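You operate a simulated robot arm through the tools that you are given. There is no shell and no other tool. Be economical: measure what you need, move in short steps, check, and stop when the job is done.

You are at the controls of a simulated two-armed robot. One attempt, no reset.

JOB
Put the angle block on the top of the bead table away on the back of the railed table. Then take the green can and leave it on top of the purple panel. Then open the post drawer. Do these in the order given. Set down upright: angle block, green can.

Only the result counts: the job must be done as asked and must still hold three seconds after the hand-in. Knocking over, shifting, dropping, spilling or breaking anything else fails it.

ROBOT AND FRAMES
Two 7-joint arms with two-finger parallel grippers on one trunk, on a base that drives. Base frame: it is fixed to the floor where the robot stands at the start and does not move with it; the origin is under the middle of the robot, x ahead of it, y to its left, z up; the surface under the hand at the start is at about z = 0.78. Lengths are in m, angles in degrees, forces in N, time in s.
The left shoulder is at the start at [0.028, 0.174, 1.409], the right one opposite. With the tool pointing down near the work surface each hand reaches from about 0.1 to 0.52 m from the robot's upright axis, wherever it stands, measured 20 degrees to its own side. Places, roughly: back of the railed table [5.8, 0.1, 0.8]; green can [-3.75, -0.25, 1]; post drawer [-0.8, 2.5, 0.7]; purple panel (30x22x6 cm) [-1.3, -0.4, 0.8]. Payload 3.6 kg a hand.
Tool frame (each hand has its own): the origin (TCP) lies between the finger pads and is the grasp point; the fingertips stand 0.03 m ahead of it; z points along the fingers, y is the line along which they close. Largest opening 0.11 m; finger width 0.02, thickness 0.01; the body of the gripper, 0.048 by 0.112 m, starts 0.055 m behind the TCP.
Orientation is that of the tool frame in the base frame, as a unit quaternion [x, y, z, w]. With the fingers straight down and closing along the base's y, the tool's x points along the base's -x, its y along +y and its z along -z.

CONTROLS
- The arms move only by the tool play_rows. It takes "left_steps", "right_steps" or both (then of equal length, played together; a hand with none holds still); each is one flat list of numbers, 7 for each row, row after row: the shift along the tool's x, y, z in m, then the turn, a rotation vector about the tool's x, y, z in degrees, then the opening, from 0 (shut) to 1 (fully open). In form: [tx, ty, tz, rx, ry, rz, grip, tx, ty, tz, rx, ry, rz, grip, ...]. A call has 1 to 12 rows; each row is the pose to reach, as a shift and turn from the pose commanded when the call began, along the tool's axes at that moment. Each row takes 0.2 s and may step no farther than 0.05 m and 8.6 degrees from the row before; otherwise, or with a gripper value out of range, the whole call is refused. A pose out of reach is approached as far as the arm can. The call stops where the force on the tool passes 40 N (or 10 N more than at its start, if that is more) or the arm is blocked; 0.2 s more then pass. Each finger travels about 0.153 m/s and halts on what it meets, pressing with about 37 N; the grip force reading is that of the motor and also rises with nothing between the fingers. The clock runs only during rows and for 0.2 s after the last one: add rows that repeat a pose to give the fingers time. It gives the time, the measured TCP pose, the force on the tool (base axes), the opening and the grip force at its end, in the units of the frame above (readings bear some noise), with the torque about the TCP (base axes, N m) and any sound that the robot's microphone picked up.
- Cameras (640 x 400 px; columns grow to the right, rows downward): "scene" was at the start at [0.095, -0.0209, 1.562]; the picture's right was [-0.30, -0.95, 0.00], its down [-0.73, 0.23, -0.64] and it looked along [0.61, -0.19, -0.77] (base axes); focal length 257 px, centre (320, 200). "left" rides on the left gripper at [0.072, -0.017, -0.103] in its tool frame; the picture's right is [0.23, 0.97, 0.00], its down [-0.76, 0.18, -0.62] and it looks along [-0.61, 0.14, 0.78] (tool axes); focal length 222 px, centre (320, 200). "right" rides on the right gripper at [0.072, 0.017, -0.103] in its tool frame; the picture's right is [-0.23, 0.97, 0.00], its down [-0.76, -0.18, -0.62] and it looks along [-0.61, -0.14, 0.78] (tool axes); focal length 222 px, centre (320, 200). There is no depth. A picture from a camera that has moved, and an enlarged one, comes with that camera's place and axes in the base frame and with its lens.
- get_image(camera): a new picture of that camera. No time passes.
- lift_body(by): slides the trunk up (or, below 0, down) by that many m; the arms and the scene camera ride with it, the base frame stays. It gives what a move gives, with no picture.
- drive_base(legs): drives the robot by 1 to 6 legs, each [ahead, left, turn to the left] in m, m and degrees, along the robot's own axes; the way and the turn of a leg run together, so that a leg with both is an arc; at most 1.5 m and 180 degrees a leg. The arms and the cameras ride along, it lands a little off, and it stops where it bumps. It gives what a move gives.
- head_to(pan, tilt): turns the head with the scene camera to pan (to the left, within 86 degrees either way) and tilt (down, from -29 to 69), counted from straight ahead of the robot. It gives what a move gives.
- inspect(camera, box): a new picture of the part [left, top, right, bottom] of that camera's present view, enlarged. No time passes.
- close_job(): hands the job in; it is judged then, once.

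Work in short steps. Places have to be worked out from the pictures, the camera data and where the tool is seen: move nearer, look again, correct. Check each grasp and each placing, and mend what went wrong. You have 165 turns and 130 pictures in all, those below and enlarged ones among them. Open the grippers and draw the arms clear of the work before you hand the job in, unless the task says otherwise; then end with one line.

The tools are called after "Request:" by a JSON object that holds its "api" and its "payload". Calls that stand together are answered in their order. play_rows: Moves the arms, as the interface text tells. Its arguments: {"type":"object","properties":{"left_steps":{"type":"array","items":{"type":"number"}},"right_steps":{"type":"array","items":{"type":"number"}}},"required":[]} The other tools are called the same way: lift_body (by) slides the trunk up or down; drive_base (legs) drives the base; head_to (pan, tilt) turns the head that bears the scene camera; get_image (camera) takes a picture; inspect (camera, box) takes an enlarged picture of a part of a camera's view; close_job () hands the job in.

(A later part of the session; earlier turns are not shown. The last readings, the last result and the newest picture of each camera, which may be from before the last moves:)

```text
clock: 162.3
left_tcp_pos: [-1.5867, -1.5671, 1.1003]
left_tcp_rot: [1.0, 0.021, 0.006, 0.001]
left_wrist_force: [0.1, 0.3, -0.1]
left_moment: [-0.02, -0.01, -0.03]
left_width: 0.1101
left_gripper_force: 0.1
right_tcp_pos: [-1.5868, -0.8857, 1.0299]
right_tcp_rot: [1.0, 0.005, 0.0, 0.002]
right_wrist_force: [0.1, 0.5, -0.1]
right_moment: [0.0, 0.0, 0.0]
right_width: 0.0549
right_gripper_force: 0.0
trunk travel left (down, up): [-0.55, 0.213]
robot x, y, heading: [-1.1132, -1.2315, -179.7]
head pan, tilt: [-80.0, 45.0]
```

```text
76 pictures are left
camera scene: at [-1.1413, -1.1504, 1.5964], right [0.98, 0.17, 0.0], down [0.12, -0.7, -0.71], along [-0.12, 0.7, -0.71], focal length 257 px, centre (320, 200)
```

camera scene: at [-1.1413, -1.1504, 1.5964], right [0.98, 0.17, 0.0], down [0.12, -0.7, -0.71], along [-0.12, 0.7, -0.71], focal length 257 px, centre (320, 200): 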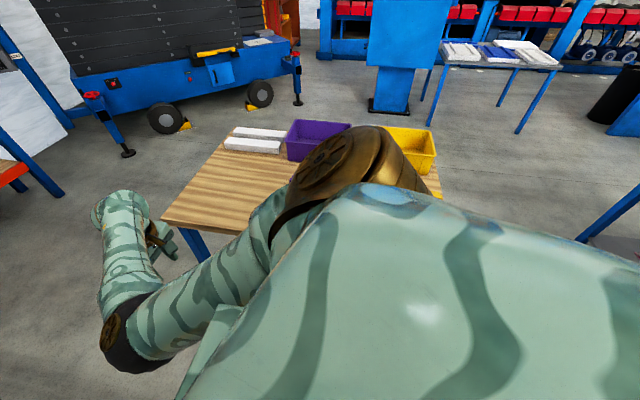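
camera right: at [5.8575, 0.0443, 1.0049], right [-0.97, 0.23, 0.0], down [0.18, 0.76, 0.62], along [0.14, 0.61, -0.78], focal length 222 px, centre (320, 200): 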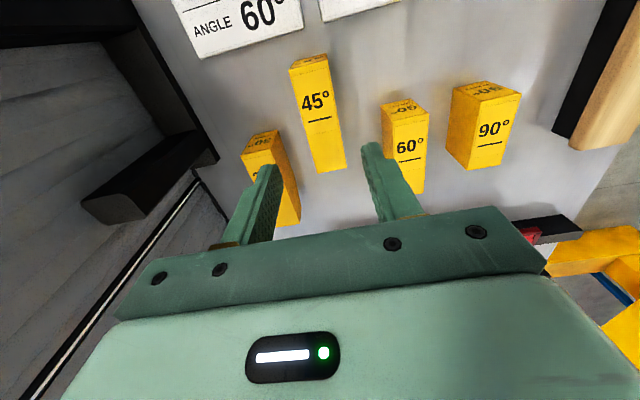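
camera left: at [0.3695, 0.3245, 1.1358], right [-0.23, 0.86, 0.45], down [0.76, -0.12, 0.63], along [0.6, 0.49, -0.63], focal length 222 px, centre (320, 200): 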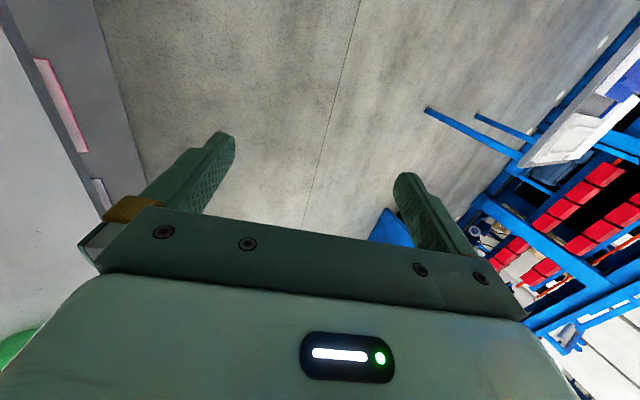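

The green can stands on the middle shelf of the orange rack at about [-3.75, -0.22], z≈1.02, with a red can 12 cm to its left. The robot goes clear of the wooden table then over in front of the rack.

Request:
{"api": "drive_base", "payload": {"legs": [[1.4, 0, 0], [0.1, -0.62, 0]]}}

Request:
{"api": "head_to", "payload": {"pan": -10, "tilt": 25}}

Request:
{"api": "get_image", "payload": {"camera": "scene"}}

```text
clock: 172.4
left_tcp_pos: [-3.0944, -0.9598, 1.0992]
left_tcp_rot: [1.0, 0.02, 0.006, 0.003]
left_wrist_force: [0.1, -0.8, 0.0]
left_moment: [0.02, -0.03, 0.02]
left_width: 0.1098
left_gripper_force: 0.0
right_tcp_pos: [-3.0932, -0.2774, 1.0308]
right_tcp_rot: [1.0, 0.003, 0.0, 0.0]
right_wrist_force: [-0.3, 0.0, 0.5]
right_moment: [0.03, 0.01, -0.03]
right_width: 0.055
right_gripper_force: 0.0
trunk travel left (down, up): [-0.55, 0.213]
robot x, y, heading: [-2.6181, -0.6251, 179.9]
head pan, tilt: [-80.0, 45.0]
```

```text
clock: 173.8
left_tcp_pos: [-3.0949, -0.9603, 1.0989]
left_tcp_rot: [1.0, 0.021, 0.006, 0.001]
left_wrist_force: [-0.5, 0.2, -0.5]
left_moment: [-0.01, -0.01, -0.03]
left_width: 0.11
left_gripper_force: 0.1
right_tcp_pos: [-3.0939, -0.2776, 1.0302]
right_tcp_rot: [1.0, 0.003, 0.0, 0.001]
right_wrist_force: [1.1, 0.1, 0.4]
right_moment: [-0.02, -0.02, 0.02]
right_width: 0.0549
right_gripper_force: 0.2
trunk travel left (down, up): [-0.55, 0.213]
robot x, y, heading: [-2.6158, -0.6255, 179.9]
head pan, tilt: [-10.0, 25.0]
```

```text
75 pictures are left
camera scene: at [-2.7245, -0.6064, 1.6269], right [0.18, 0.98, 0.0], down [0.42, -0.07, -0.91], along [-0.89, 0.16, -0.42], focal length 257 px, centre (320, 200)
```

scene: 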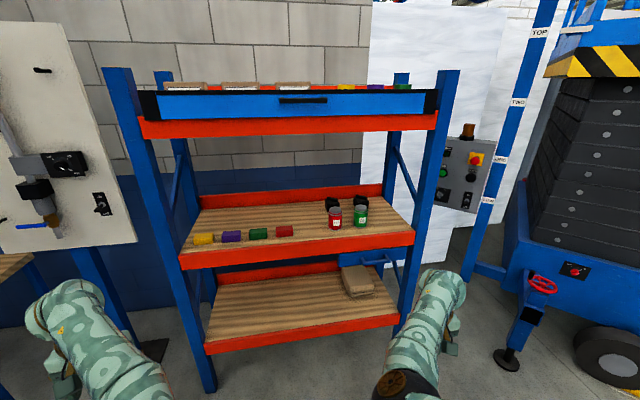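

The can is near [-3.81, -0.208], base z≈0.965, top ≈1.075. In free space I pitch the right hand forward (75° from straight down) with fingers fully open.

Request:
{"api": "play_rows", "payload": {"right_steps": [0, 0, 0, 0, -8.3, 0, 0.6, 0, 0, 0, 0, -16.6, 0, 0.8, 0, 0, 0, 0, -25, 0, 1, 0, 0, 0, 0, -33, 0, 1, 0, 0, 0, 0, -41, 0, 1, 0, 0, 0, 0, -49, 0, 1, 0, 0, 0, 0, -57, 0, 1, 0, 0, 0, 0, -65, 0, 1, 0, 0, 0, 0, -72, 0, 1, 0, 0, 0, 0, -75, 0, 1, 0, 0, 0, 0, -75, 0, 1]}}

Request:
{"api": "get_image", "payload": {"camera": "right"}}

Request:
{"api": "get_image", "payload": {"camera": "scene"}}

```text
clock: 174.8
left_tcp_pos: [-3.0937, -0.9602, 1.0984]
left_tcp_rot: [1.0, 0.02, 0.006, 0.002]
left_wrist_force: [-0.3, -0.4, -0.1]
left_moment: [0.0, -0.03, 0.01]
left_width: 0.1101
left_gripper_force: 0.1
right_tcp_pos: [-3.1598, -0.258, 1.1269]
right_tcp_rot: [0.935, -0.007, -0.356, -0.013]
right_wrist_force: [0.5, -0.1, 0.2]
right_moment: [0.02, 0.0, 0.02]
right_width: 0.11
right_gripper_force: 0.1
trunk travel left (down, up): [-0.55, 0.213]
robot x, y, heading: [-2.6189, -0.6276, 179.8]
head pan, tilt: [-10.0, 25.0]
stopped in row 4 (right hand): the arm was blocked; the commanded pose is now the measured one
```

```text
74 pictures are left
camera right: at [-3.037, -0.2779, 1.1566], right [-0.19, -0.97, 0.13], down [-0.15, 0.16, 0.98], along [-0.97, 0.16, -0.18], focal length 222 px, centre (320, 200)
```

right: 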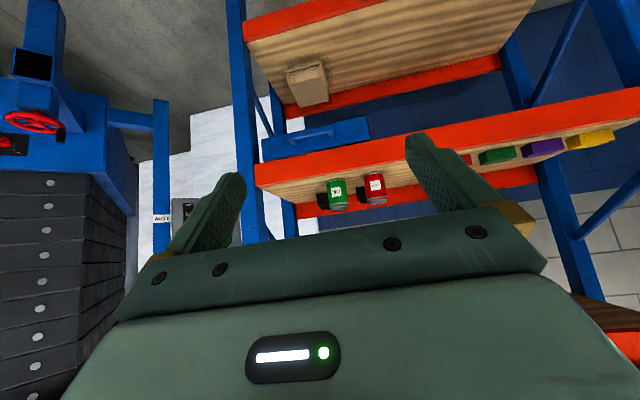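

```text
73 pictures are left
camera scene: at [-2.7242, -0.6064, 1.6269], right [0.17, 0.98, 0.0], down [0.42, -0.07, -0.91], along [-0.89, 0.16, -0.42], focal length 257 px, centre (320, 200)
```

scene: 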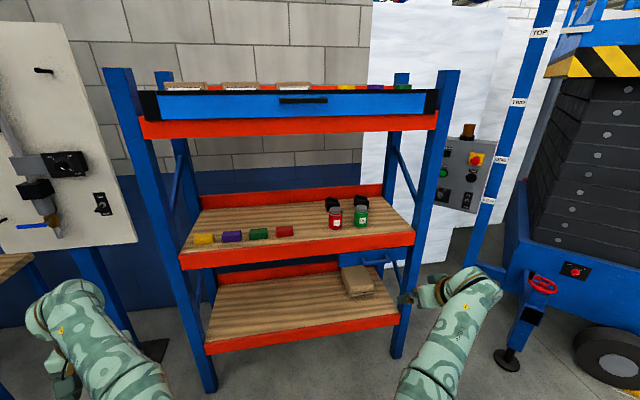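

It reached 42° then flipped up a little. I continue pitching while extending the hand forward and down, where the arm has room.

Request:
{"api": "play_rows", "payload": {"right_steps": [0.003, 0, 0.02, 0, -5, 0, 1, 0.006, 0, 0.04, 0, -11, 0, 1, 0.01, 0, 0.06, 0, -17, 0, 1, 0.013, 0, 0.08, 0, -23, 0, 1, 0.016, 0, 0.093, 0, -28, 0, 1, 0.016, 0, 0.093, 0, -33, 0, 1, 0.016, 0, 0.093, 0, -33, 0, 1]}}

Request:
{"api": "get_image", "payload": {"camera": "right"}}

```text
clock: 176.4
left_tcp_pos: [-3.0945, -0.96, 1.0989]
left_tcp_rot: [1.0, 0.021, 0.006, 0.002]
left_wrist_force: [0.8, -0.1, 0.6]
left_moment: [-0.02, 0.0, 0.02]
left_width: 0.1099
left_gripper_force: 0.1
right_tcp_pos: [-3.2092, -0.2591, 1.0441]
right_tcp_rot: [0.795, -0.002, -0.606, -0.009]
right_wrist_force: [-0.4, 0.8, -1.3]
right_moment: [-0.01, -0.02, -0.01]
right_width: 0.1101
right_gripper_force: 0.1
right hand out of reach, approached as far as the arm can: row 3, 4
trunk travel left (down, up): [-0.55, 0.213]
robot x, y, heading: [-2.6195, -0.6264, 179.9]
head pan, tilt: [-10.0, 25.0]
```

```text
72 pictures are left
camera right: at [-3.0901, -0.2787, 1.0024], right [-0.07, -0.98, 0.21], down [0.4, 0.16, 0.9], along [-0.91, 0.15, 0.38], focal length 222 px, centre (320, 200)
```

right: 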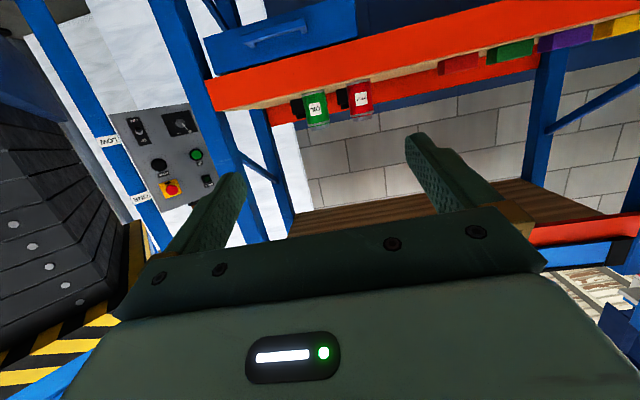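

The hand is now pitched 75° at [-3.209, -0.259, 1.044]. I zoom on the cans to know what the dark parts are.

Request:
{"api": "inspect", "payload": {"camera": "scene", "box": [300, 170, 400, 240]}}

Request:
{"api": "inspect", "payload": {"camera": "right", "box": [270, 60, 400, 150]}}

```text
5.71 times, centred on (350, 205) of scene
camera zoom: at [-2.7248, -0.6062, 1.6269], right [0.17, 0.98, 0.0], down [0.42, -0.07, -0.91], along [-0.89, 0.16, -0.42], focal length 1468 px, centre (149, 171)
```

zoom: 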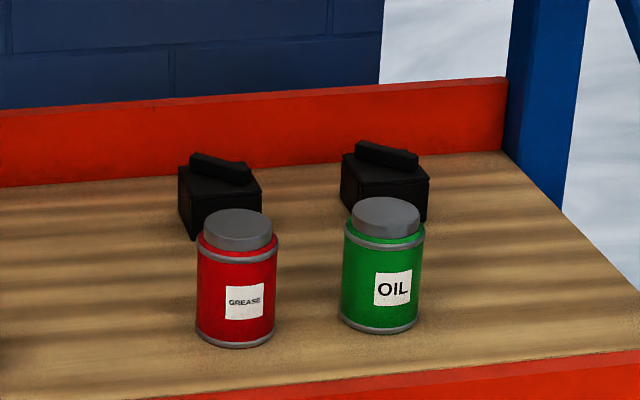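

```text
4.44 times, centred on (335, 105) of right
camera zoom: at [-3.0901, -0.2787, 1.0024], right [-0.07, -0.98, 0.21], down [0.4, 0.16, 0.9], along [-0.91, 0.15, 0.38], focal length 987 px, centre (253, 622)
```

zoom: 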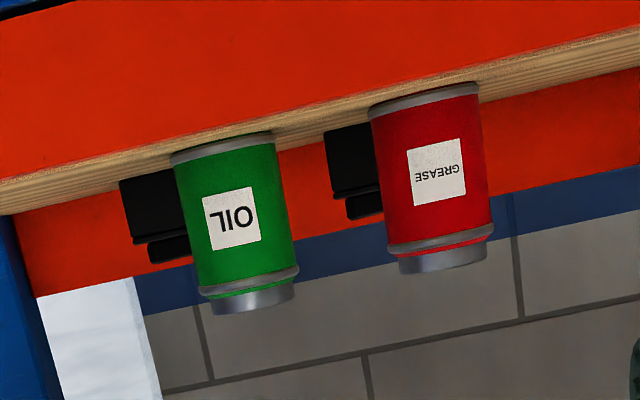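

The can is "OIL", about 7 cm wide at [-3.803, -0.208]. I'll turn the robot 12° left so the left arm stays out of the rack, strafe into line, and stop 15 cm short.

Request:
{"api": "drive_base", "payload": {"legs": [[0, 0, 12], [0, -0.288, 0], [0.32, 0, 0]]}}

Request:
{"api": "get_image", "payload": {"camera": "right"}}

Request:
{"api": "get_image", "payload": {"camera": "scene"}}

```text
clock: 181.0
left_tcp_pos: [-3.3917, -0.836, 1.0984]
left_tcp_rot: [0.992, 0.124, 0.007, 0.001]
left_wrist_force: [0.5, -0.5, 0.4]
left_moment: [0.03, 0.0, 0.02]
left_width: 0.1098
left_gripper_force: 0.0
right_tcp_pos: [-3.6482, -0.1751, 1.0429]
right_tcp_rot: [0.791, 0.081, -0.604, 0.053]
right_wrist_force: [0.4, -0.1, -0.4]
right_moment: [0.01, -0.04, 0.0]
right_width: 0.1104
right_gripper_force: 0.0
trunk travel left (down, up): [-0.55, 0.213]
robot x, y, heading: [-2.9915, -0.4089, -168.1]
head pan, tilt: [-10.0, 25.0]
```

```text
69 pictures are left
camera right: at [-3.5279, -0.1694, 1.002], right [0.13, -0.97, 0.21], down [0.36, 0.24, 0.9], along [-0.92, -0.04, 0.38], focal length 222 px, centre (320, 200)
```

right: 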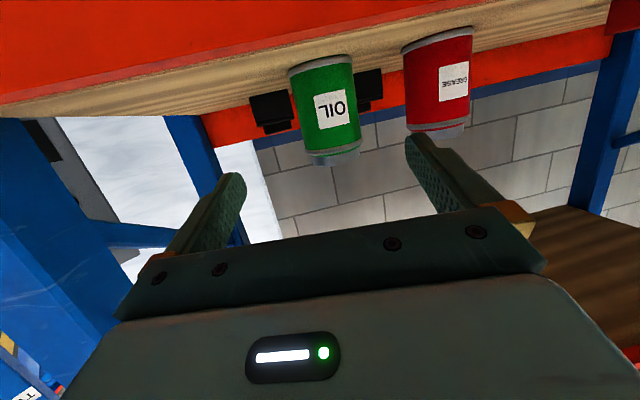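

```text
68 pictures are left
camera scene: at [-3.1027, -0.4145, 1.6269], right [-0.03, 1.0, 0.0], down [0.42, 0.01, -0.91], along [-0.91, -0.03, -0.42], focal length 257 px, centre (320, 200)
```

scene: 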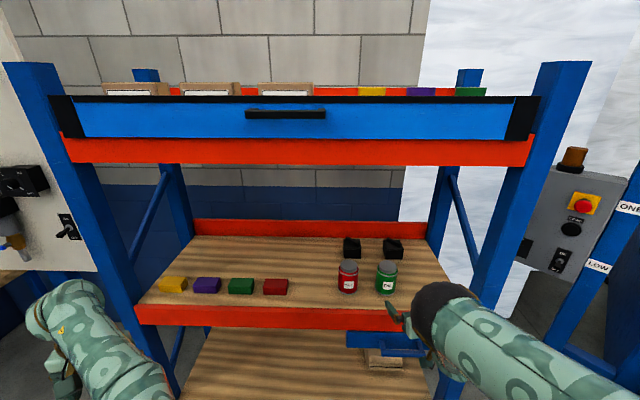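

The approach line passes right through the can centre. I lower 14 mm and drive ahead 0.15 m.

Request:
{"api": "play_rows", "payload": {"right_steps": [0.007, 0, 0.002, 0, 0, 0, 1, 0.0135, 0, 0.0037, 0, 0, 0, 1, 0.0135, 0, 0.0037, 0, 0, 0, 1]}}

Request:
{"api": "drive_base", "payload": {"legs": [[0.11, 0, 0]]}}

Request:
{"api": "get_image", "payload": {"camera": "right"}}

```text
clock: 181.8
left_tcp_pos: [-3.3905, -0.8371, 1.0986]
left_tcp_rot: [0.992, 0.125, 0.006, 0.001]
left_wrist_force: [0.4, -0.2, -0.2]
left_moment: [-0.02, 0.02, -0.04]
left_width: 0.1101
left_gripper_force: 0.2
right_tcp_pos: [-3.6478, -0.1734, 1.0287]
right_tcp_rot: [0.792, 0.083, -0.603, 0.055]
right_wrist_force: [-0.4, -0.5, -0.5]
right_moment: [-0.02, -0.03, -0.02]
right_width: 0.1102
right_gripper_force: 0.0
trunk travel left (down, up): [-0.55, 0.213]
robot x, y, heading: [-2.9952, -0.4101, -168.2]
head pan, tilt: [-10.0, 25.0]
```

```text
clock: 182.9
left_tcp_pos: [-3.4977, -0.8596, 1.098]
left_tcp_rot: [0.992, 0.125, 0.006, 0.001]
left_wrist_force: [-0.1, 0.1, -0.5]
left_moment: [0.02, 0.03, -0.01]
left_width: 0.1101
left_gripper_force: 0.0
right_tcp_pos: [-3.7543, -0.1979, 1.0293]
right_tcp_rot: [0.792, 0.083, -0.602, 0.056]
right_wrist_force: [0.2, -0.3, -0.3]
right_moment: [0.01, 0.01, -0.01]
right_width: 0.1099
right_gripper_force: 0.1
trunk travel left (down, up): [-0.55, 0.213]
robot x, y, heading: [-3.0993, -0.4347, -168.0]
head pan, tilt: [-10.0, 25.0]
```

```text
67 pictures are left
camera right: at [-3.634, -0.1907, 0.9883], right [0.13, -0.97, 0.21], down [0.36, 0.24, 0.9], along [-0.93, -0.05, 0.38], focal length 222 px, centre (320, 200)
```

right: 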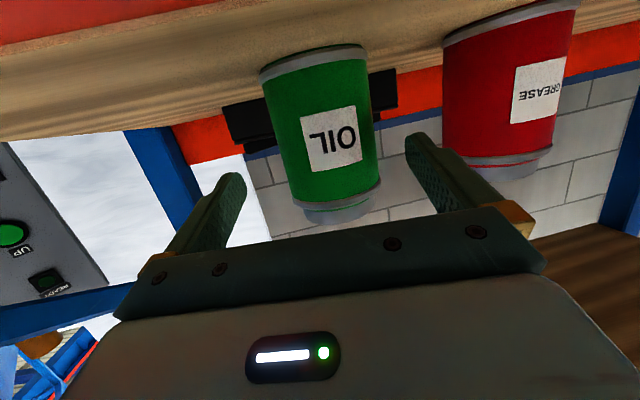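

Well centred. I drive the last 0.045 m, then close.

Request:
{"api": "drive_base", "payload": {"legs": [[0.045, 0, 0]]}}

Request:
{"api": "get_image", "payload": {"camera": "right"}}

```text
clock: 183.8
left_tcp_pos: [-3.5379, -0.8677, 1.0999]
left_tcp_rot: [0.992, 0.126, 0.005, 0.002]
left_wrist_force: [-0.1, -0.3, 0.4]
left_moment: [0.01, 0.03, 0.01]
left_width: 0.1101
left_gripper_force: 0.1
right_tcp_pos: [-3.7947, -0.2066, 1.032]
right_tcp_rot: [0.791, 0.083, -0.604, 0.055]
right_wrist_force: [-0.5, -0.5, -0.8]
right_moment: [0.02, 0.0, 0.03]
right_width: 0.1102
right_gripper_force: 0.0
trunk travel left (down, up): [-0.55, 0.213]
robot x, y, heading: [-3.1415, -0.4427, -167.6]
head pan, tilt: [-10.0, 25.0]
```

```text
66 pictures are left
camera right: at [-3.6751, -0.1996, 0.9899], right [0.13, -0.97, 0.21], down [0.36, 0.24, 0.9], along [-0.92, -0.05, 0.38], focal length 222 px, centre (320, 200)
```

right: 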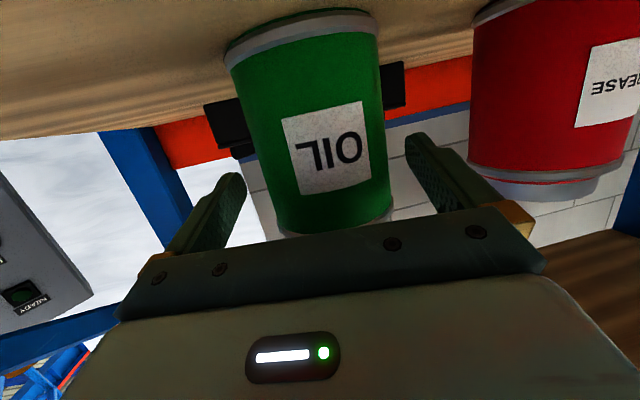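

The fingers straddle the can. Close.

Request:
{"api": "play_rows", "payload": {"right_steps": [0, 0, 0, 0, 0, 0, 0.8, 0, 0, 0, 0, 0, 0, 0.6, 0, 0, 0, 0, 0, 0, 0.4, 0, 0, 0, 0, 0, 0, 0.4, 0, 0, 0, 0, 0, 0, 0.2, 0, 0, 0, 0, 0, 0, 0.2]}}

Request:
{"api": "get_image", "payload": {"camera": "right"}}

```text
clock: 185.2
left_tcp_pos: [-3.5406, -0.8685, 1.0993]
left_tcp_rot: [0.992, 0.125, 0.007, 0.001]
left_wrist_force: [0.3, -0.6, 0.1]
left_moment: [-0.04, 0.01, 0.0]
left_width: 0.1102
left_gripper_force: 0.1
right_tcp_pos: [-3.7978, -0.207, 1.0299]
right_tcp_rot: [0.792, 0.083, -0.602, 0.055]
right_wrist_force: [-2.2, 1.7, 5.9]
right_moment: [-0.11, 0.04, -0.04]
right_width: 0.0669
right_gripper_force: 37.5
trunk travel left (down, up): [-0.55, 0.213]
robot x, y, heading: [-3.1425, -0.44, -168.0]
head pan, tilt: [-10.0, 25.0]
```

```text
65 pictures are left
camera right: at [-3.6778, -0.2002, 0.9889], right [0.13, -0.97, 0.21], down [0.36, 0.24, 0.9], along [-0.92, -0.05, 0.38], focal length 222 px, centre (320, 200)
```

right: 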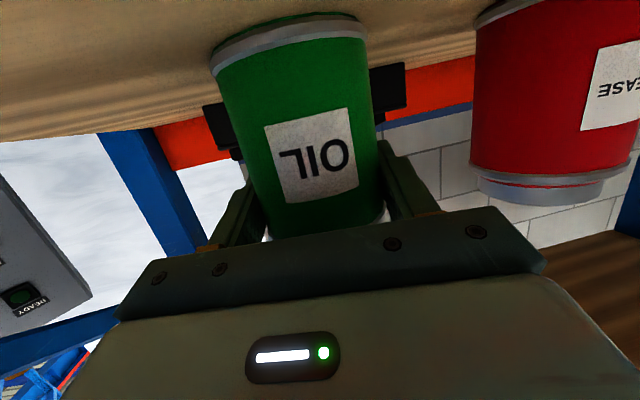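

Grip is firm (67 mm, 37 N). I lift 5 cm with the trunk and back out.

Request:
{"api": "lift_body", "payload": {"by": 0.05}}

Request:
{"api": "get_image", "payload": {"camera": "right"}}

Request:
{"api": "drive_base", "payload": {"legs": [[-0.5, 0, 0]]}}

Request:
{"api": "head_to", "payload": {"pan": -20, "tilt": 35}}

Request:
{"api": "get_image", "payload": {"camera": "scene"}}

```text
clock: 186.2
left_tcp_pos: [-3.5403, -0.8683, 1.1486]
left_tcp_rot: [0.992, 0.125, 0.006, 0.001]
left_wrist_force: [-0.1, 0.5, 0.3]
left_moment: [0.01, -0.02, -0.03]
left_width: 0.11
left_gripper_force: 0.1
right_tcp_pos: [-3.7987, -0.2072, 1.0784]
right_tcp_rot: [0.793, 0.083, -0.601, 0.056]
right_wrist_force: [-0.4, -0.4, -4.0]
right_moment: [-0.02, 0.02, -0.01]
right_width: 0.067
right_gripper_force: 36.8
trunk travel left (down, up): [-0.6, 0.163]
robot x, y, heading: [-3.1408, -0.4462, -168.2]
head pan, tilt: [-10.0, 25.0]
```

```text
64 pictures are left
camera right: at [-3.6775, -0.1995, 1.038], right [0.14, -0.97, 0.21], down [0.35, 0.24, 0.9], along [-0.93, -0.05, 0.38], focal length 222 px, centre (320, 200)
```

right: 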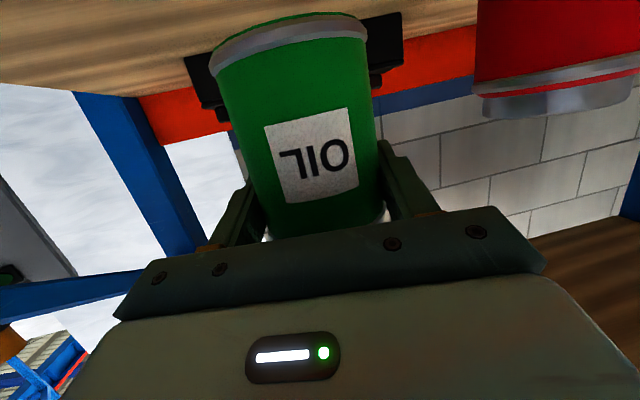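

```text
clock: 189.1
left_tcp_pos: [-3.0439, -0.7654, 1.1497]
left_tcp_rot: [0.991, 0.132, 0.006, 0.002]
left_wrist_force: [0.1, 0.6, 0.6]
left_moment: [0.0, -0.01, -0.04]
left_width: 0.11
left_gripper_force: 0.1
right_tcp_pos: [-3.3078, -0.1064, 1.0789]
right_tcp_rot: [0.792, 0.087, -0.602, 0.059]
right_wrist_force: [-0.3, -0.9, -3.4]
right_moment: [0.0, 0.01, 0.02]
right_width: 0.067
right_gripper_force: 36.8
trunk travel left (down, up): [-0.6, 0.163]
robot x, y, heading: [-2.65, -0.3373, -167.4]
head pan, tilt: [-10.0, 25.0]
```

```text
clock: 189.8
left_tcp_pos: [-3.0433, -0.7661, 1.149]
left_tcp_rot: [0.991, 0.131, 0.006, 0.002]
left_wrist_force: [-0.8, 0.1, 0.5]
left_moment: [0.04, 0.02, 0.01]
left_width: 0.1099
left_gripper_force: 0.1
right_tcp_pos: [-3.308, -0.107, 1.0793]
right_tcp_rot: [0.791, 0.088, -0.602, 0.06]
right_wrist_force: [-0.4, -1.0, -2.2]
right_moment: [0.0, -0.03, -0.01]
right_width: 0.0669
right_gripper_force: 36.7
trunk travel left (down, up): [-0.6, 0.163]
robot x, y, heading: [-2.6528, -0.3372, -167.4]
head pan, tilt: [-20.0, 35.0]
```

```text
63 pictures are left
camera scene: at [-2.7506, -0.3235, 1.6614], right [0.13, 0.99, 0.0], down [0.57, -0.07, -0.82], along [-0.81, 0.1, -0.57], focal length 257 px, centre (320, 200)
```

scene: 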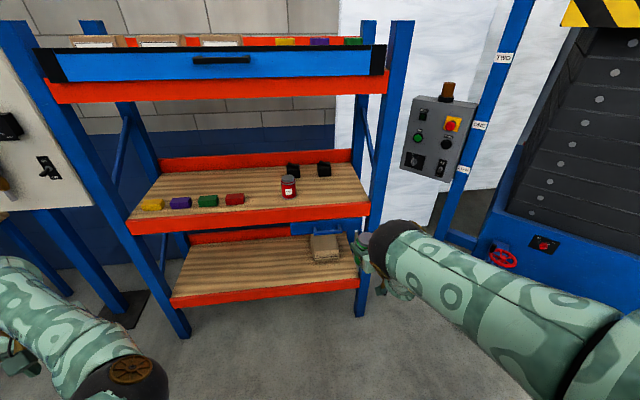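

The rest of the rack is undisturbed. I centre in the free space and turn around to face the wooden table (heading 0).

Request:
{"api": "drive_base", "payload": {"legs": [[0.12, 0, 0], [0, 0, 167.4]]}}

Request:
{"api": "head_to", "payload": {"pan": 0, "tilt": 25}}

Request:
{"api": "get_image", "payload": {"camera": "scene"}}

```text
clock: 197.9
left_tcp_pos: [-2.282, -0.0378, 1.1491]
left_tcp_rot: [-0.008, 1.0, 0.003, -0.005]
left_wrist_force: [-0.2, 0.1, -0.1]
left_moment: [0.0, -0.01, -0.02]
left_width: 0.1101
left_gripper_force: 0.0
right_tcp_pos: [-2.1853, -0.7414, 1.0788]
right_tcp_rot: [0.009, 0.797, -0.014, 0.604]
right_wrist_force: [0.3, -1.0, -2.9]
right_moment: [0.01, 0.04, 0.04]
right_width: 0.0667
right_gripper_force: 37.5
trunk travel left (down, up): [-0.6, 0.163]
robot x, y, heading: [-2.7652, -0.361, -1.4]
head pan, tilt: [-20.0, 35.0]
```

```text
clock: 198.7
left_tcp_pos: [-2.2811, -0.0377, 1.1483]
left_tcp_rot: [-0.009, 1.0, 0.002, -0.006]
left_wrist_force: [0.1, 0.8, 0.3]
left_moment: [0.01, 0.02, -0.03]
left_width: 0.1104
left_gripper_force: 0.0
right_tcp_pos: [-2.1859, -0.7407, 1.0795]
right_tcp_rot: [0.01, 0.796, -0.015, 0.605]
right_wrist_force: [0.0, -1.0, -3.6]
right_moment: [-0.01, -0.02, 0.02]
right_width: 0.0667
right_gripper_force: 37.1
trunk travel left (down, up): [-0.6, 0.163]
robot x, y, heading: [-2.7688, -0.3599, -1.6]
head pan, tilt: [0.0, 25.0]
```

```text
62 pictures are left
camera scene: at [-2.6596, -0.3613, 1.677], right [-0.03, -1.0, 0.0], down [-0.42, 0.01, -0.91], along [0.91, -0.02, -0.42], focal length 257 px, centre (320, 200)
```

scene: 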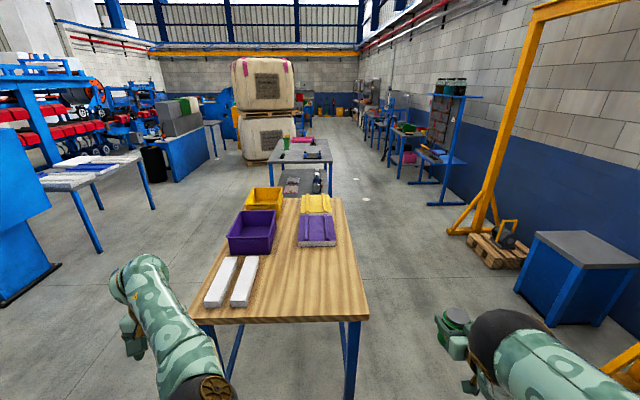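

Request:
{"api": "inspect", "payload": {"camera": "scene", "box": [180, 160, 400, 330]}}

```text
2.35 times, centred on (290, 245) of scene
camera zoom: at [-2.6596, -0.3613, 1.677], right [-0.03, -1.0, 0.0], down [-0.42, 0.01, -0.91], along [0.91, -0.02, -0.42], focal length 604 px, centre (391, 94)
```

zoom: 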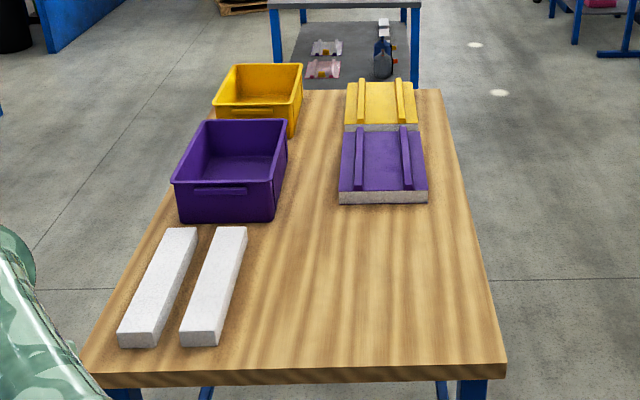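

The purple panel (with two ribs along x) is at [-1.29, -0.373], the can fits between the ribs. I'll approach from the -y side, heading 90°: strafe to y≈-1.15, forward to x≈-1.66, turn left.

Request:
{"api": "drive_base", "payload": {"legs": [[0, 0, 1.6], [0, -0.79, 0], [1.11, 0, 0], [0, 0, 90]]}}

Request:
{"api": "head_to", "payload": {"pan": -30, "tilt": 45}}

Request:
{"api": "get_image", "payload": {"camera": "scene"}}

```text
clock: 212.3
left_tcp_pos: [-2.0321, -0.6687, 1.1487]
left_tcp_rot: [0.727, -0.686, 0.002, 0.005]
left_wrist_force: [-0.8, -0.6, 0.9]
left_moment: [0.01, -0.02, 0.02]
left_width: 0.1099
left_gripper_force: 0.1
right_tcp_pos: [-1.3347, -0.542, 1.0796]
right_tcp_rot: [0.568, -0.558, -0.427, -0.429]
right_wrist_force: [0.9, 0.5, -3.7]
right_moment: [-0.03, -0.01, 0.01]
right_width: 0.067
right_gripper_force: 37.1
trunk travel left (down, up): [-0.6, 0.163]
robot x, y, heading: [-1.6863, -1.1438, 90.9]
head pan, tilt: [0.0, 25.0]
```

```text
clock: 213.2
left_tcp_pos: [-2.032, -0.669, 1.1478]
left_tcp_rot: [0.728, -0.686, 0.002, 0.007]
left_wrist_force: [-1.2, -0.3, -0.1]
left_moment: [-0.01, 0.01, 0.01]
left_width: 0.11
left_gripper_force: 0.1
right_tcp_pos: [-1.3331, -0.5425, 1.0784]
right_tcp_rot: [0.569, -0.558, -0.426, -0.429]
right_wrist_force: [0.3, 0.1, -2.7]
right_moment: [0.0, 0.0, -0.01]
right_width: 0.0668
right_gripper_force: 36.5
trunk travel left (down, up): [-0.6, 0.163]
robot x, y, heading: [-1.6903, -1.1376, 91.0]
head pan, tilt: [-30.0, 45.0]
```

```text
60 pictures are left
camera scene: at [-1.6486, -1.0522, 1.6465], right [0.87, -0.48, 0.0], down [-0.34, -0.62, -0.71], along [0.34, 0.62, -0.71], focal length 257 px, centre (320, 200)
```

scene: 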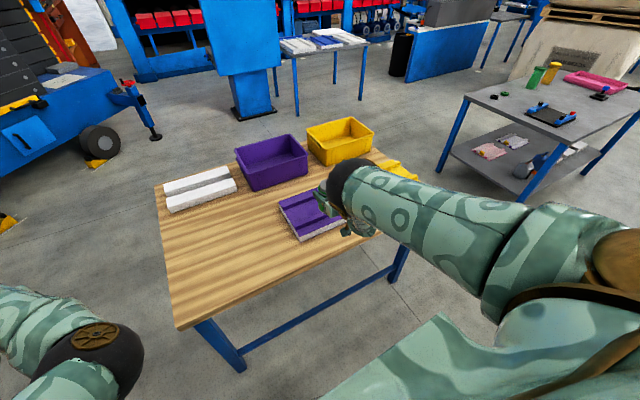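

Next I slide in so that the can is above the panel centre, about [-1.27, -0.378].

Request:
{"api": "drive_base", "payload": {"legs": [[0.165, -0.063, 0]]}}

Request:
{"api": "head_to", "payload": {"pan": -30, "tilt": 55}}

Request:
{"api": "inspect", "payload": {"camera": "scene", "box": [220, 100, 420, 260]}}

Request:
{"api": "get_image", "payload": {"camera": "right"}}

```text
clock: 214.7
left_tcp_pos: [-1.9735, -0.5065, 1.1486]
left_tcp_rot: [0.728, -0.685, 0.003, 0.006]
left_wrist_force: [0.2, -0.7, -0.2]
left_moment: [-0.02, 0.0, -0.01]
left_width: 0.1101
left_gripper_force: 0.0
right_tcp_pos: [-1.2741, -0.3796, 1.0787]
right_tcp_rot: [0.568, -0.558, -0.427, -0.429]
right_wrist_force: [-0.2, 0.1, -3.7]
right_moment: [0.02, 0.0, 0.0]
right_width: 0.0669
right_gripper_force: 37.0
trunk travel left (down, up): [-0.6, 0.163]
robot x, y, heading: [-1.6308, -0.9748, 91.0]
head pan, tilt: [-30.0, 45.0]
```

```text
clock: 215.4
left_tcp_pos: [-1.9739, -0.5048, 1.1475]
left_tcp_rot: [0.728, -0.685, 0.003, 0.008]
left_wrist_force: [-0.7, 0.5, -0.1]
left_moment: [0.02, 0.01, -0.03]
left_width: 0.1098
left_gripper_force: 0.1
right_tcp_pos: [-1.2743, -0.3787, 1.0782]
right_tcp_rot: [0.569, -0.559, -0.426, -0.429]
right_wrist_force: [-0.6, 0.4, -4.2]
right_moment: [-0.01, 0.02, 0.01]
right_width: 0.0669
right_gripper_force: 37.0
trunk travel left (down, up): [-0.6, 0.163]
robot x, y, heading: [-1.6264, -0.9751, 91.0]
head pan, tilt: [-30.0, 55.0]
```

```text
2.50 times, centred on (320, 180) of scene
camera zoom: at [-1.5925, -0.8961, 1.633], right [0.87, -0.48, 0.0], down [-0.4, -0.72, -0.57], along [0.28, 0.5, -0.82], focal length 642 px, centre (320, 250)
```

zoom: 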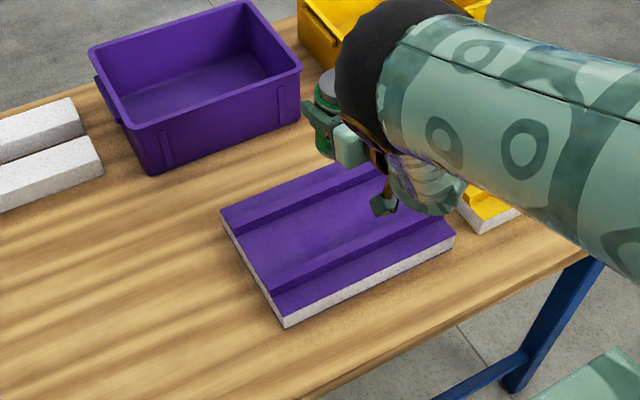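

```text
58 pictures are left
camera right: at [-1.2888, -0.4982, 1.038], right [-0.98, 0.05, 0.21], down [0.17, -0.39, 0.9], along [0.13, 0.92, 0.37], focal length 222 px, centre (320, 200)
```

right: 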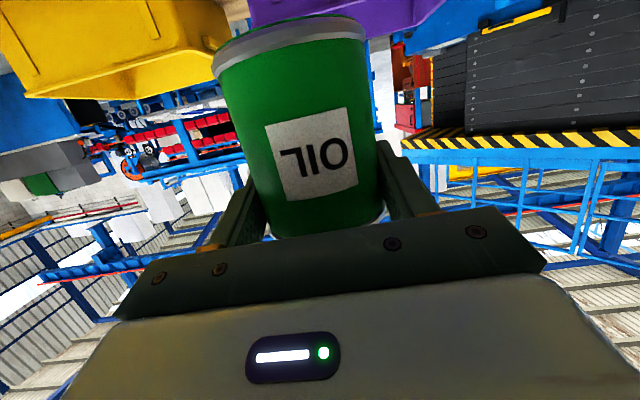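

Panel corners give centre [-1.275, -0.376]; the can at [-1.274, -0.379] is right over the channel between the ribs. I lower the trunk 0.14 and check.

Request:
{"api": "lift_body", "payload": {"by": -0.14}}

Request:
{"api": "inspect", "payload": {"camera": "scene", "box": [220, 100, 420, 260]}}

Request:
{"api": "get_image", "payload": {"camera": "right"}}

```text
clock: 217.1
left_tcp_pos: [-1.9727, -0.5056, 1.009]
left_tcp_rot: [0.728, -0.685, 0.003, 0.006]
left_wrist_force: [-0.3, 0.0, 0.4]
left_moment: [0.02, 0.0, 0.0]
left_width: 0.1101
left_gripper_force: 0.1
right_tcp_pos: [-1.2733, -0.379, 0.9397]
right_tcp_rot: [0.569, -0.557, -0.427, -0.429]
right_wrist_force: [-0.1, 0.5, -3.9]
right_moment: [-0.02, 0.02, -0.01]
right_width: 0.0668
right_gripper_force: 37.0
trunk travel left (down, up): [-0.46, 0.303]
robot x, y, heading: [-1.629, -0.9755, 90.7]
head pan, tilt: [-30.0, 55.0]
```

```text
2.50 times, centred on (320, 180) of scene
camera zoom: at [-1.5933, -0.881, 1.4926], right [0.87, -0.48, 0.0], down [-0.4, -0.72, -0.57], along [0.28, 0.5, -0.82], focal length 642 px, centre (320, 250)
```

zoom: 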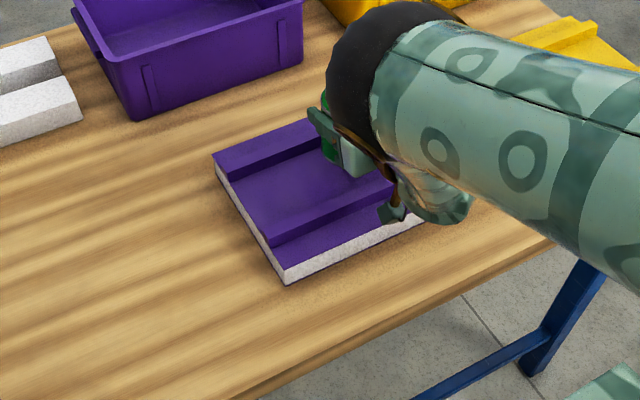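

```text
56 pictures are left
camera right: at [-1.289, -0.4987, 0.8989], right [-0.98, 0.05, 0.21], down [0.17, -0.39, 0.9], along [0.13, 0.92, 0.38], focal length 222 px, centre (320, 200)
```

right: 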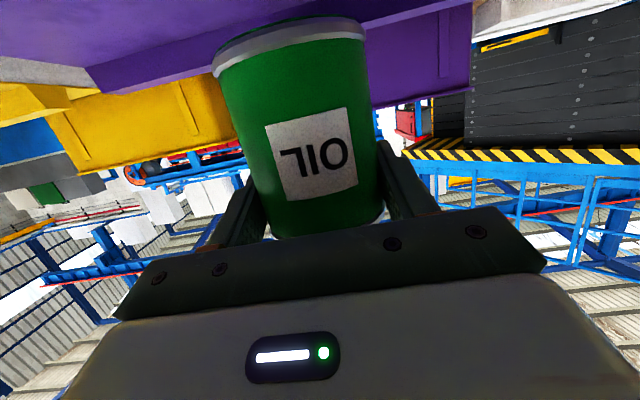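

Clear so far; can bottom at about 0.872. I descend by the arm in small steps, feeling for contact.

Request:
{"api": "play_rows", "payload": {"right_steps": [0.0077, 0, 0.0021, 0, 0, 0, 0.2, 0.0145, 0, 0.004, 0, 0, 0, 0.2, 0.0193, 0, 0.0053, 0, 0, 0, 0.2, 0.0231, 0, 0.0064, 0, 0, 0, 0.2, 0.027, 0, 0.0074, 0, 0, 0, 0.2, 0.0299, 0, 0.0082, 0, 0, 0, 0.2, 0.0299, 0, 0.0082, 0, 0, 0, 0.2]}}

Request:
{"api": "inspect", "payload": {"camera": "scene", "box": [270, 110, 390, 200]}}

```text
clock: 218.7
left_tcp_pos: [-1.9749, -0.5058, 1.008]
left_tcp_rot: [0.728, -0.686, 0.002, 0.006]
left_wrist_force: [-0.3, -0.2, 0.0]
left_moment: [0.01, 0.01, 0.03]
left_width: 0.1099
left_gripper_force: 0.1
right_tcp_pos: [-1.269, -0.3834, 0.9133]
right_tcp_rot: [0.571, -0.557, -0.428, -0.425]
right_wrist_force: [-0.6, 0.2, -3.4]
right_moment: [-0.01, 0.01, -0.01]
right_width: 0.067
right_gripper_force: 37.4
right hand out of reach, approached as far as the arm can: row 4, 5, 6, 7
trunk travel left (down, up): [-0.46, 0.303]
robot x, y, heading: [-1.6291, -0.9774, 90.9]
head pan, tilt: [-30.0, 55.0]
```

```text
4.44 times, centred on (330, 155) of scene
camera zoom: at [-1.5931, -0.8806, 1.4924], right [0.87, -0.48, 0.0], down [-0.4, -0.72, -0.57], along [0.28, 0.5, -0.82], focal length 1142 px, centre (276, 400)
```

zoom: 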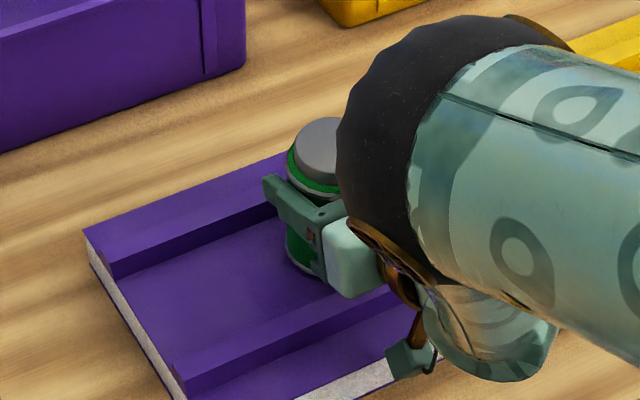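

The arm is at its reach limit, so I use small trunk steps instead.

Request:
{"api": "lift_body", "payload": {"by": -0.012}}

Request:
{"api": "lift_body", "payload": {"by": -0.006}}

Request:
{"api": "inspect", "payload": {"camera": "scene", "box": [270, 110, 390, 200]}}

```text
clock: 219.3
left_tcp_pos: [-1.9728, -0.5069, 0.9981]
left_tcp_rot: [0.728, -0.685, 0.003, 0.006]
left_wrist_force: [0.5, 0.5, -0.7]
left_moment: [-0.01, 0.0, 0.0]
left_width: 0.11
left_gripper_force: 0.1
right_tcp_pos: [-1.2673, -0.3816, 0.9072]
right_tcp_rot: [0.567, -0.555, -0.43, -0.431]
right_wrist_force: [4.5, 6.1, 29.6]
right_moment: [0.29, 0.28, -0.19]
right_width: 0.0659
right_gripper_force: 37.4
trunk travel left (down, up): [-0.448, 0.315]
robot x, y, heading: [-1.6292, -0.9775, 91.1]
head pan, tilt: [-30.0, 55.0]
```

```text
clock: 219.8
left_tcp_pos: [-1.9752, -0.5077, 0.9908]
left_tcp_rot: [0.728, -0.685, 0.002, 0.005]
left_wrist_force: [0.6, 0.4, 0.8]
left_moment: [0.0, -0.02, 0.0]
left_width: 0.1099
left_gripper_force: 0.1
right_tcp_pos: [-1.2704, -0.3849, 0.898]
right_tcp_rot: [0.569, -0.556, -0.429, -0.428]
right_wrist_force: [-0.1, 2.1, 23.3]
right_moment: [0.6, 0.6, -0.08]
right_width: 0.0671
right_gripper_force: 36.9
trunk travel left (down, up): [-0.442, 0.321]
robot x, y, heading: [-1.6279, -0.9773, 91.2]
head pan, tilt: [-30.0, 55.0]
```

```text
4.44 times, centred on (330, 155) of scene
camera zoom: at [-1.5949, -0.8798, 1.4745], right [0.88, -0.48, 0.0], down [-0.4, -0.72, -0.57], along [0.28, 0.5, -0.82], focal length 1142 px, centre (276, 400)
```

zoom: 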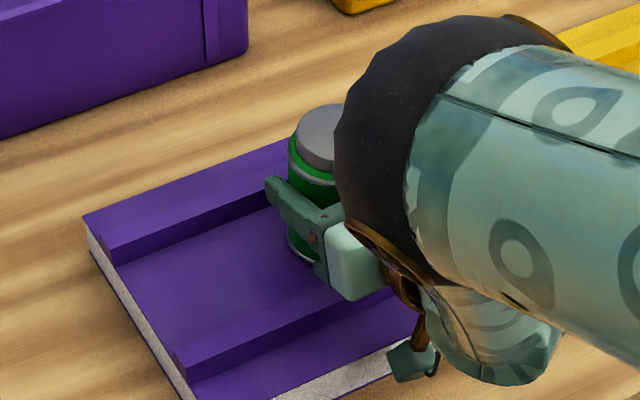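

Contact: the can's base is on the panel's flat (≈0.839) between the ribs. I relieve the load by 3 mm, look at force, then open.

Request:
{"api": "lift_body", "payload": {"by": 0.004}}

Request:
{"api": "play_rows", "payload": {"right_steps": [0, 0, 0, 0, 0, 0, 0.7, 0, 0, 0, 0, 0, 0, 0.9, 0, 0, 0, 0, 0, 0, 1.0, 0, 0, 0, 0, 0, 0, 1.0]}}

Request:
{"api": "get_image", "payload": {"camera": "right"}}

Request:
{"api": "inspect", "payload": {"camera": "scene", "box": [270, 110, 390, 200]}}

```text
clock: 220.4
left_tcp_pos: [-1.9744, -0.5065, 0.9949]
left_tcp_rot: [0.728, -0.685, 0.003, 0.006]
left_wrist_force: [0.6, -0.5, 1.3]
left_moment: [0.0, 0.02, -0.02]
left_width: 0.1102
left_gripper_force: 0.1
right_tcp_pos: [-1.2692, -0.3852, 0.8981]
right_tcp_rot: [0.571, -0.558, -0.426, -0.426]
right_wrist_force: [-1.8, 0.2, 5.7]
right_moment: [0.31, 0.23, 0.09]
right_width: 0.0669
right_gripper_force: 37.1
trunk travel left (down, up): [-0.446, 0.317]
robot x, y, heading: [-1.6277, -0.9778, 91.2]
head pan, tilt: [-30.0, 55.0]
```

```text
clock: 221.4
left_tcp_pos: [-1.9732, -0.5073, 0.9945]
left_tcp_rot: [0.728, -0.686, 0.003, 0.006]
left_wrist_force: [0.0, -0.2, -0.4]
left_moment: [0.03, 0.03, -0.01]
left_width: 0.1102
left_gripper_force: 0.1
right_tcp_pos: [-1.2682, -0.3838, 0.901]
right_tcp_rot: [0.571, -0.557, -0.427, -0.426]
right_wrist_force: [0.3, 0.2, -0.2]
right_moment: [0.0, 0.02, -0.01]
right_width: 0.1099
right_gripper_force: 0.2
trunk travel left (down, up): [-0.446, 0.317]
robot x, y, heading: [-1.6283, -0.9769, 91.1]
head pan, tilt: [-30.0, 55.0]
```

```text
53 pictures are left
camera right: at [-1.2827, -0.5033, 0.8595], right [-0.98, 0.05, 0.21], down [0.17, -0.39, 0.9], along [0.12, 0.92, 0.37], focal length 222 px, centre (320, 200)
```

right: 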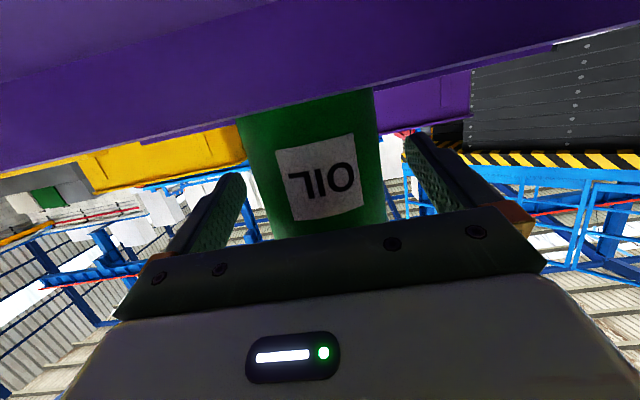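

```text
4.44 times, centred on (330, 155) of scene
camera zoom: at [-1.5936, -0.8782, 1.4783], right [0.87, -0.48, 0.0], down [-0.4, -0.72, -0.57], along [0.28, 0.5, -0.82], focal length 1142 px, centre (276, 400)
```

zoom: 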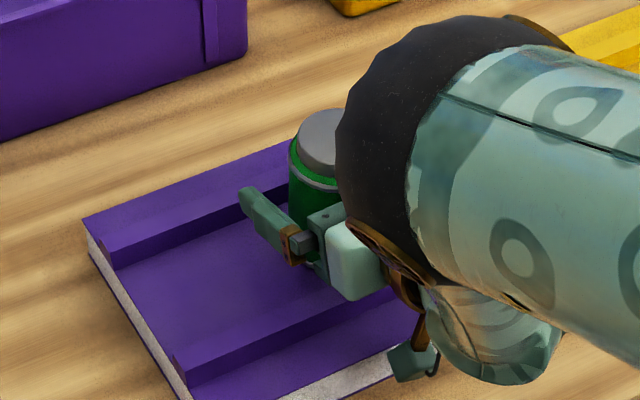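

The can stands free (no force). I back straight out and check it.

Request:
{"api": "drive_base", "payload": {"legs": [[-0.25, 0, 0]]}}

Request:
{"api": "get_image", "payload": {"camera": "right"}}

Request:
{"api": "get_image", "payload": {"camera": "scene"}}

```text
clock: 223.2
left_tcp_pos: [-1.97, -0.7568, 0.9953]
left_tcp_rot: [0.728, -0.685, 0.003, 0.005]
left_wrist_force: [0.9, -1.3, 0.8]
left_moment: [0.02, -0.02, 0.01]
left_width: 0.1101
left_gripper_force: 0.1
right_tcp_pos: [-1.2642, -0.6341, 0.9]
right_tcp_rot: [0.57, -0.556, -0.428, -0.427]
right_wrist_force: [0.4, 0.4, 0.3]
right_moment: [-0.02, -0.01, 0.01]
right_width: 0.11
right_gripper_force: 0.0
trunk travel left (down, up): [-0.446, 0.317]
robot x, y, heading: [-1.624, -1.2278, 91.0]
head pan, tilt: [-30.0, 55.0]
```

```text
51 pictures are left
camera right: at [-1.2785, -0.7539, 0.86], right [-0.98, 0.05, 0.21], down [0.17, -0.39, 0.9], along [0.12, 0.92, 0.38], focal length 222 px, centre (320, 200)
```

right: 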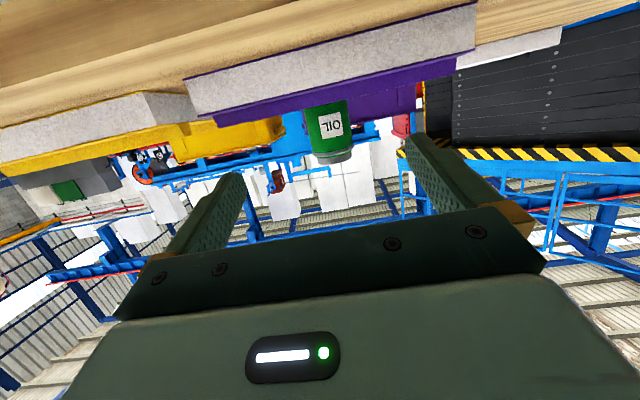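

```text
50 pictures are left
camera scene: at [-1.5889, -1.1297, 1.4784], right [0.88, -0.48, 0.0], down [-0.4, -0.72, -0.57], along [0.28, 0.5, -0.82], focal length 257 px, centre (320, 200)
```

scene: 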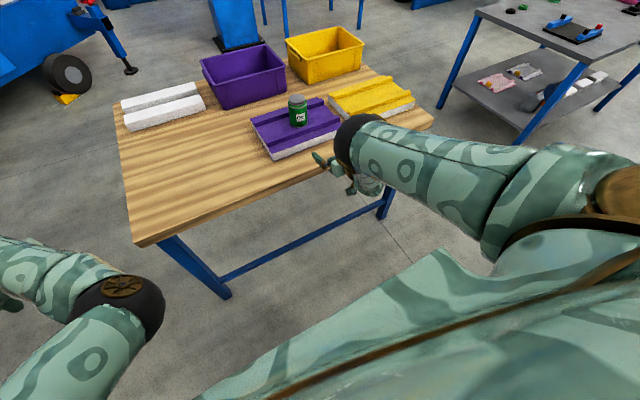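

The green can stands upright on the purple panel. Now to the post at [-0.8, 2.5]: I raise the trunk, strafe to the gap between the two tables (x≈-0.17), and drive north.

Request:
{"api": "lift_body", "payload": {"by": 0.12}}

Request:
{"api": "drive_base", "payload": {"legs": [[-0.15, 0, -1.0], [0, -1.45, 0], [1.2, 0, 0]]}}

Request:
{"api": "head_to", "payload": {"pan": 15, "tilt": 15}}

Request:
{"api": "get_image", "payload": {"camera": "scene"}}

```text
clock: 224.7
left_tcp_pos: [-1.9696, -0.7562, 1.1138]
left_tcp_rot: [0.728, -0.685, 0.003, 0.006]
left_wrist_force: [-0.3, -0.2, 0.4]
left_moment: [0.04, -0.01, 0.0]
left_width: 0.1102
left_gripper_force: 0.1
right_tcp_pos: [-1.2632, -0.6335, 1.0227]
right_tcp_rot: [0.572, -0.555, -0.43, -0.424]
right_wrist_force: [0.2, -0.6, -0.3]
right_moment: [0.02, 0.02, 0.04]
right_width: 0.1099
right_gripper_force: 0.0
trunk travel left (down, up): [-0.566, 0.197]
robot x, y, heading: [-1.6238, -1.2285, 91.2]
head pan, tilt: [-30.0, 55.0]
```

```text
clock: 238.7
left_tcp_pos: [-0.4924, 0.3238, 1.1141]
left_tcp_rot: [0.718, -0.696, 0.003, 0.006]
left_wrist_force: [0.2, -0.4, -0.5]
left_moment: [-0.01, -0.02, 0.01]
left_width: 0.11
left_gripper_force: 0.1
right_tcp_pos: [0.2173, 0.4265, 1.0223]
right_tcp_rot: [0.564, -0.563, -0.423, -0.431]
right_wrist_force: [0.5, -0.1, 1.0]
right_moment: [0.03, -0.02, -0.03]
right_width: 0.1099
right_gripper_force: 0.0
trunk travel left (down, up): [-0.566, 0.197]
robot x, y, heading: [-0.1631, -0.153, 89.4]
head pan, tilt: [-30.0, 55.0]
```

```text
clock: 239.8
left_tcp_pos: [-0.4913, 0.324, 1.1133]
left_tcp_rot: [0.719, -0.695, 0.003, 0.006]
left_wrist_force: [1.2, -0.2, 0.6]
left_moment: [-0.02, 0.02, 0.01]
left_width: 0.1101
left_gripper_force: 0.0
right_tcp_pos: [0.2166, 0.4256, 1.0229]
right_tcp_rot: [0.565, -0.563, -0.424, -0.43]
right_wrist_force: [-0.3, 0.1, 0.4]
right_moment: [0.0, 0.0, -0.01]
right_width: 0.1101
right_gripper_force: 0.1
trunk travel left (down, up): [-0.566, 0.197]
robot x, y, heading: [-0.1573, -0.1554, 89.5]
head pan, tilt: [15.0, 15.0]
```

```text
49 pictures are left
camera scene: at [-0.183, -0.0474, 1.6591], right [0.97, 0.25, 0.0], down [0.06, -0.25, -0.97], along [-0.24, 0.94, -0.26], focal length 257 px, centre (320, 200)
```

scene: 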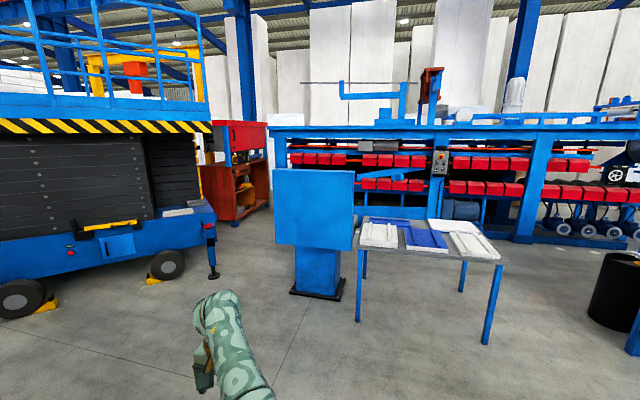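

The blue pedestal box at about [-0.9, 2.5] shows a blank face this way. I move forward-left to see its other sides.

Request:
{"api": "drive_base", "payload": {"legs": [[1.25, 0, 0], [0, 1.3, 0]]}}

Request:
{"api": "head_to", "payload": {"pan": -20, "tilt": 22}}

Request:
{"api": "get_image", "payload": {"camera": "scene"}}

```text
clock: 252.4
left_tcp_pos: [-1.8029, 1.6017, 1.1148]
left_tcp_rot: [0.717, -0.697, 0.003, 0.007]
left_wrist_force: [0.7, 0.5, -0.7]
left_moment: [0.0, 0.02, -0.01]
left_width: 0.1102
left_gripper_force: 0.1
right_tcp_pos: [-1.0938, 1.7002, 1.0229]
right_tcp_rot: [-0.562, 0.565, 0.423, 0.432]
right_wrist_force: [0.4, 0.6, -0.3]
right_moment: [0.03, 0.01, -0.02]
right_width: 0.1097
right_gripper_force: 0.0
trunk travel left (down, up): [-0.566, 0.197]
robot x, y, heading: [-1.4733, 1.121, 89.3]
head pan, tilt: [15.0, 15.0]
```

```text
clock: 253.4
left_tcp_pos: [-1.8033, 1.6019, 1.1142]
left_tcp_rot: [0.717, -0.698, 0.002, 0.006]
left_wrist_force: [-0.3, 0.2, 0.0]
left_moment: [-0.01, 0.01, 0.0]
left_width: 0.11
left_gripper_force: 0.1
right_tcp_pos: [-1.0932, 1.7007, 1.0227]
right_tcp_rot: [-0.563, 0.564, 0.423, 0.432]
right_wrist_force: [0.3, 0.3, -0.3]
right_moment: [-0.02, -0.01, -0.03]
right_width: 0.1102
right_gripper_force: 0.0
trunk travel left (down, up): [-0.566, 0.197]
robot x, y, heading: [-1.4745, 1.1201, 89.1]
head pan, tilt: [-20.0, 22.0]
```

```text
48 pictures are left
camera scene: at [-1.4402, 1.2252, 1.6478], right [0.93, -0.35, 0.0], down [-0.13, -0.35, -0.93], along [0.33, 0.87, -0.37], focal length 257 px, centre (320, 200)
```

scene: 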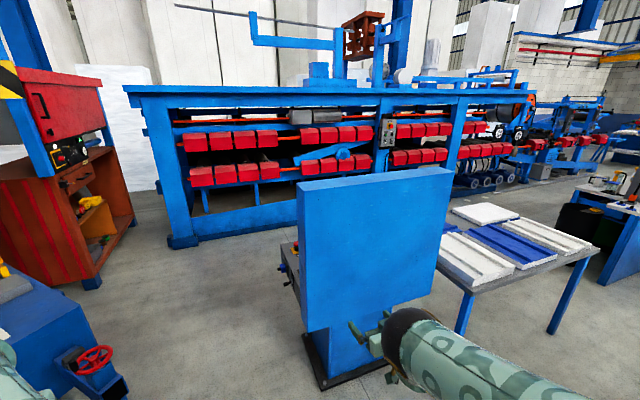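

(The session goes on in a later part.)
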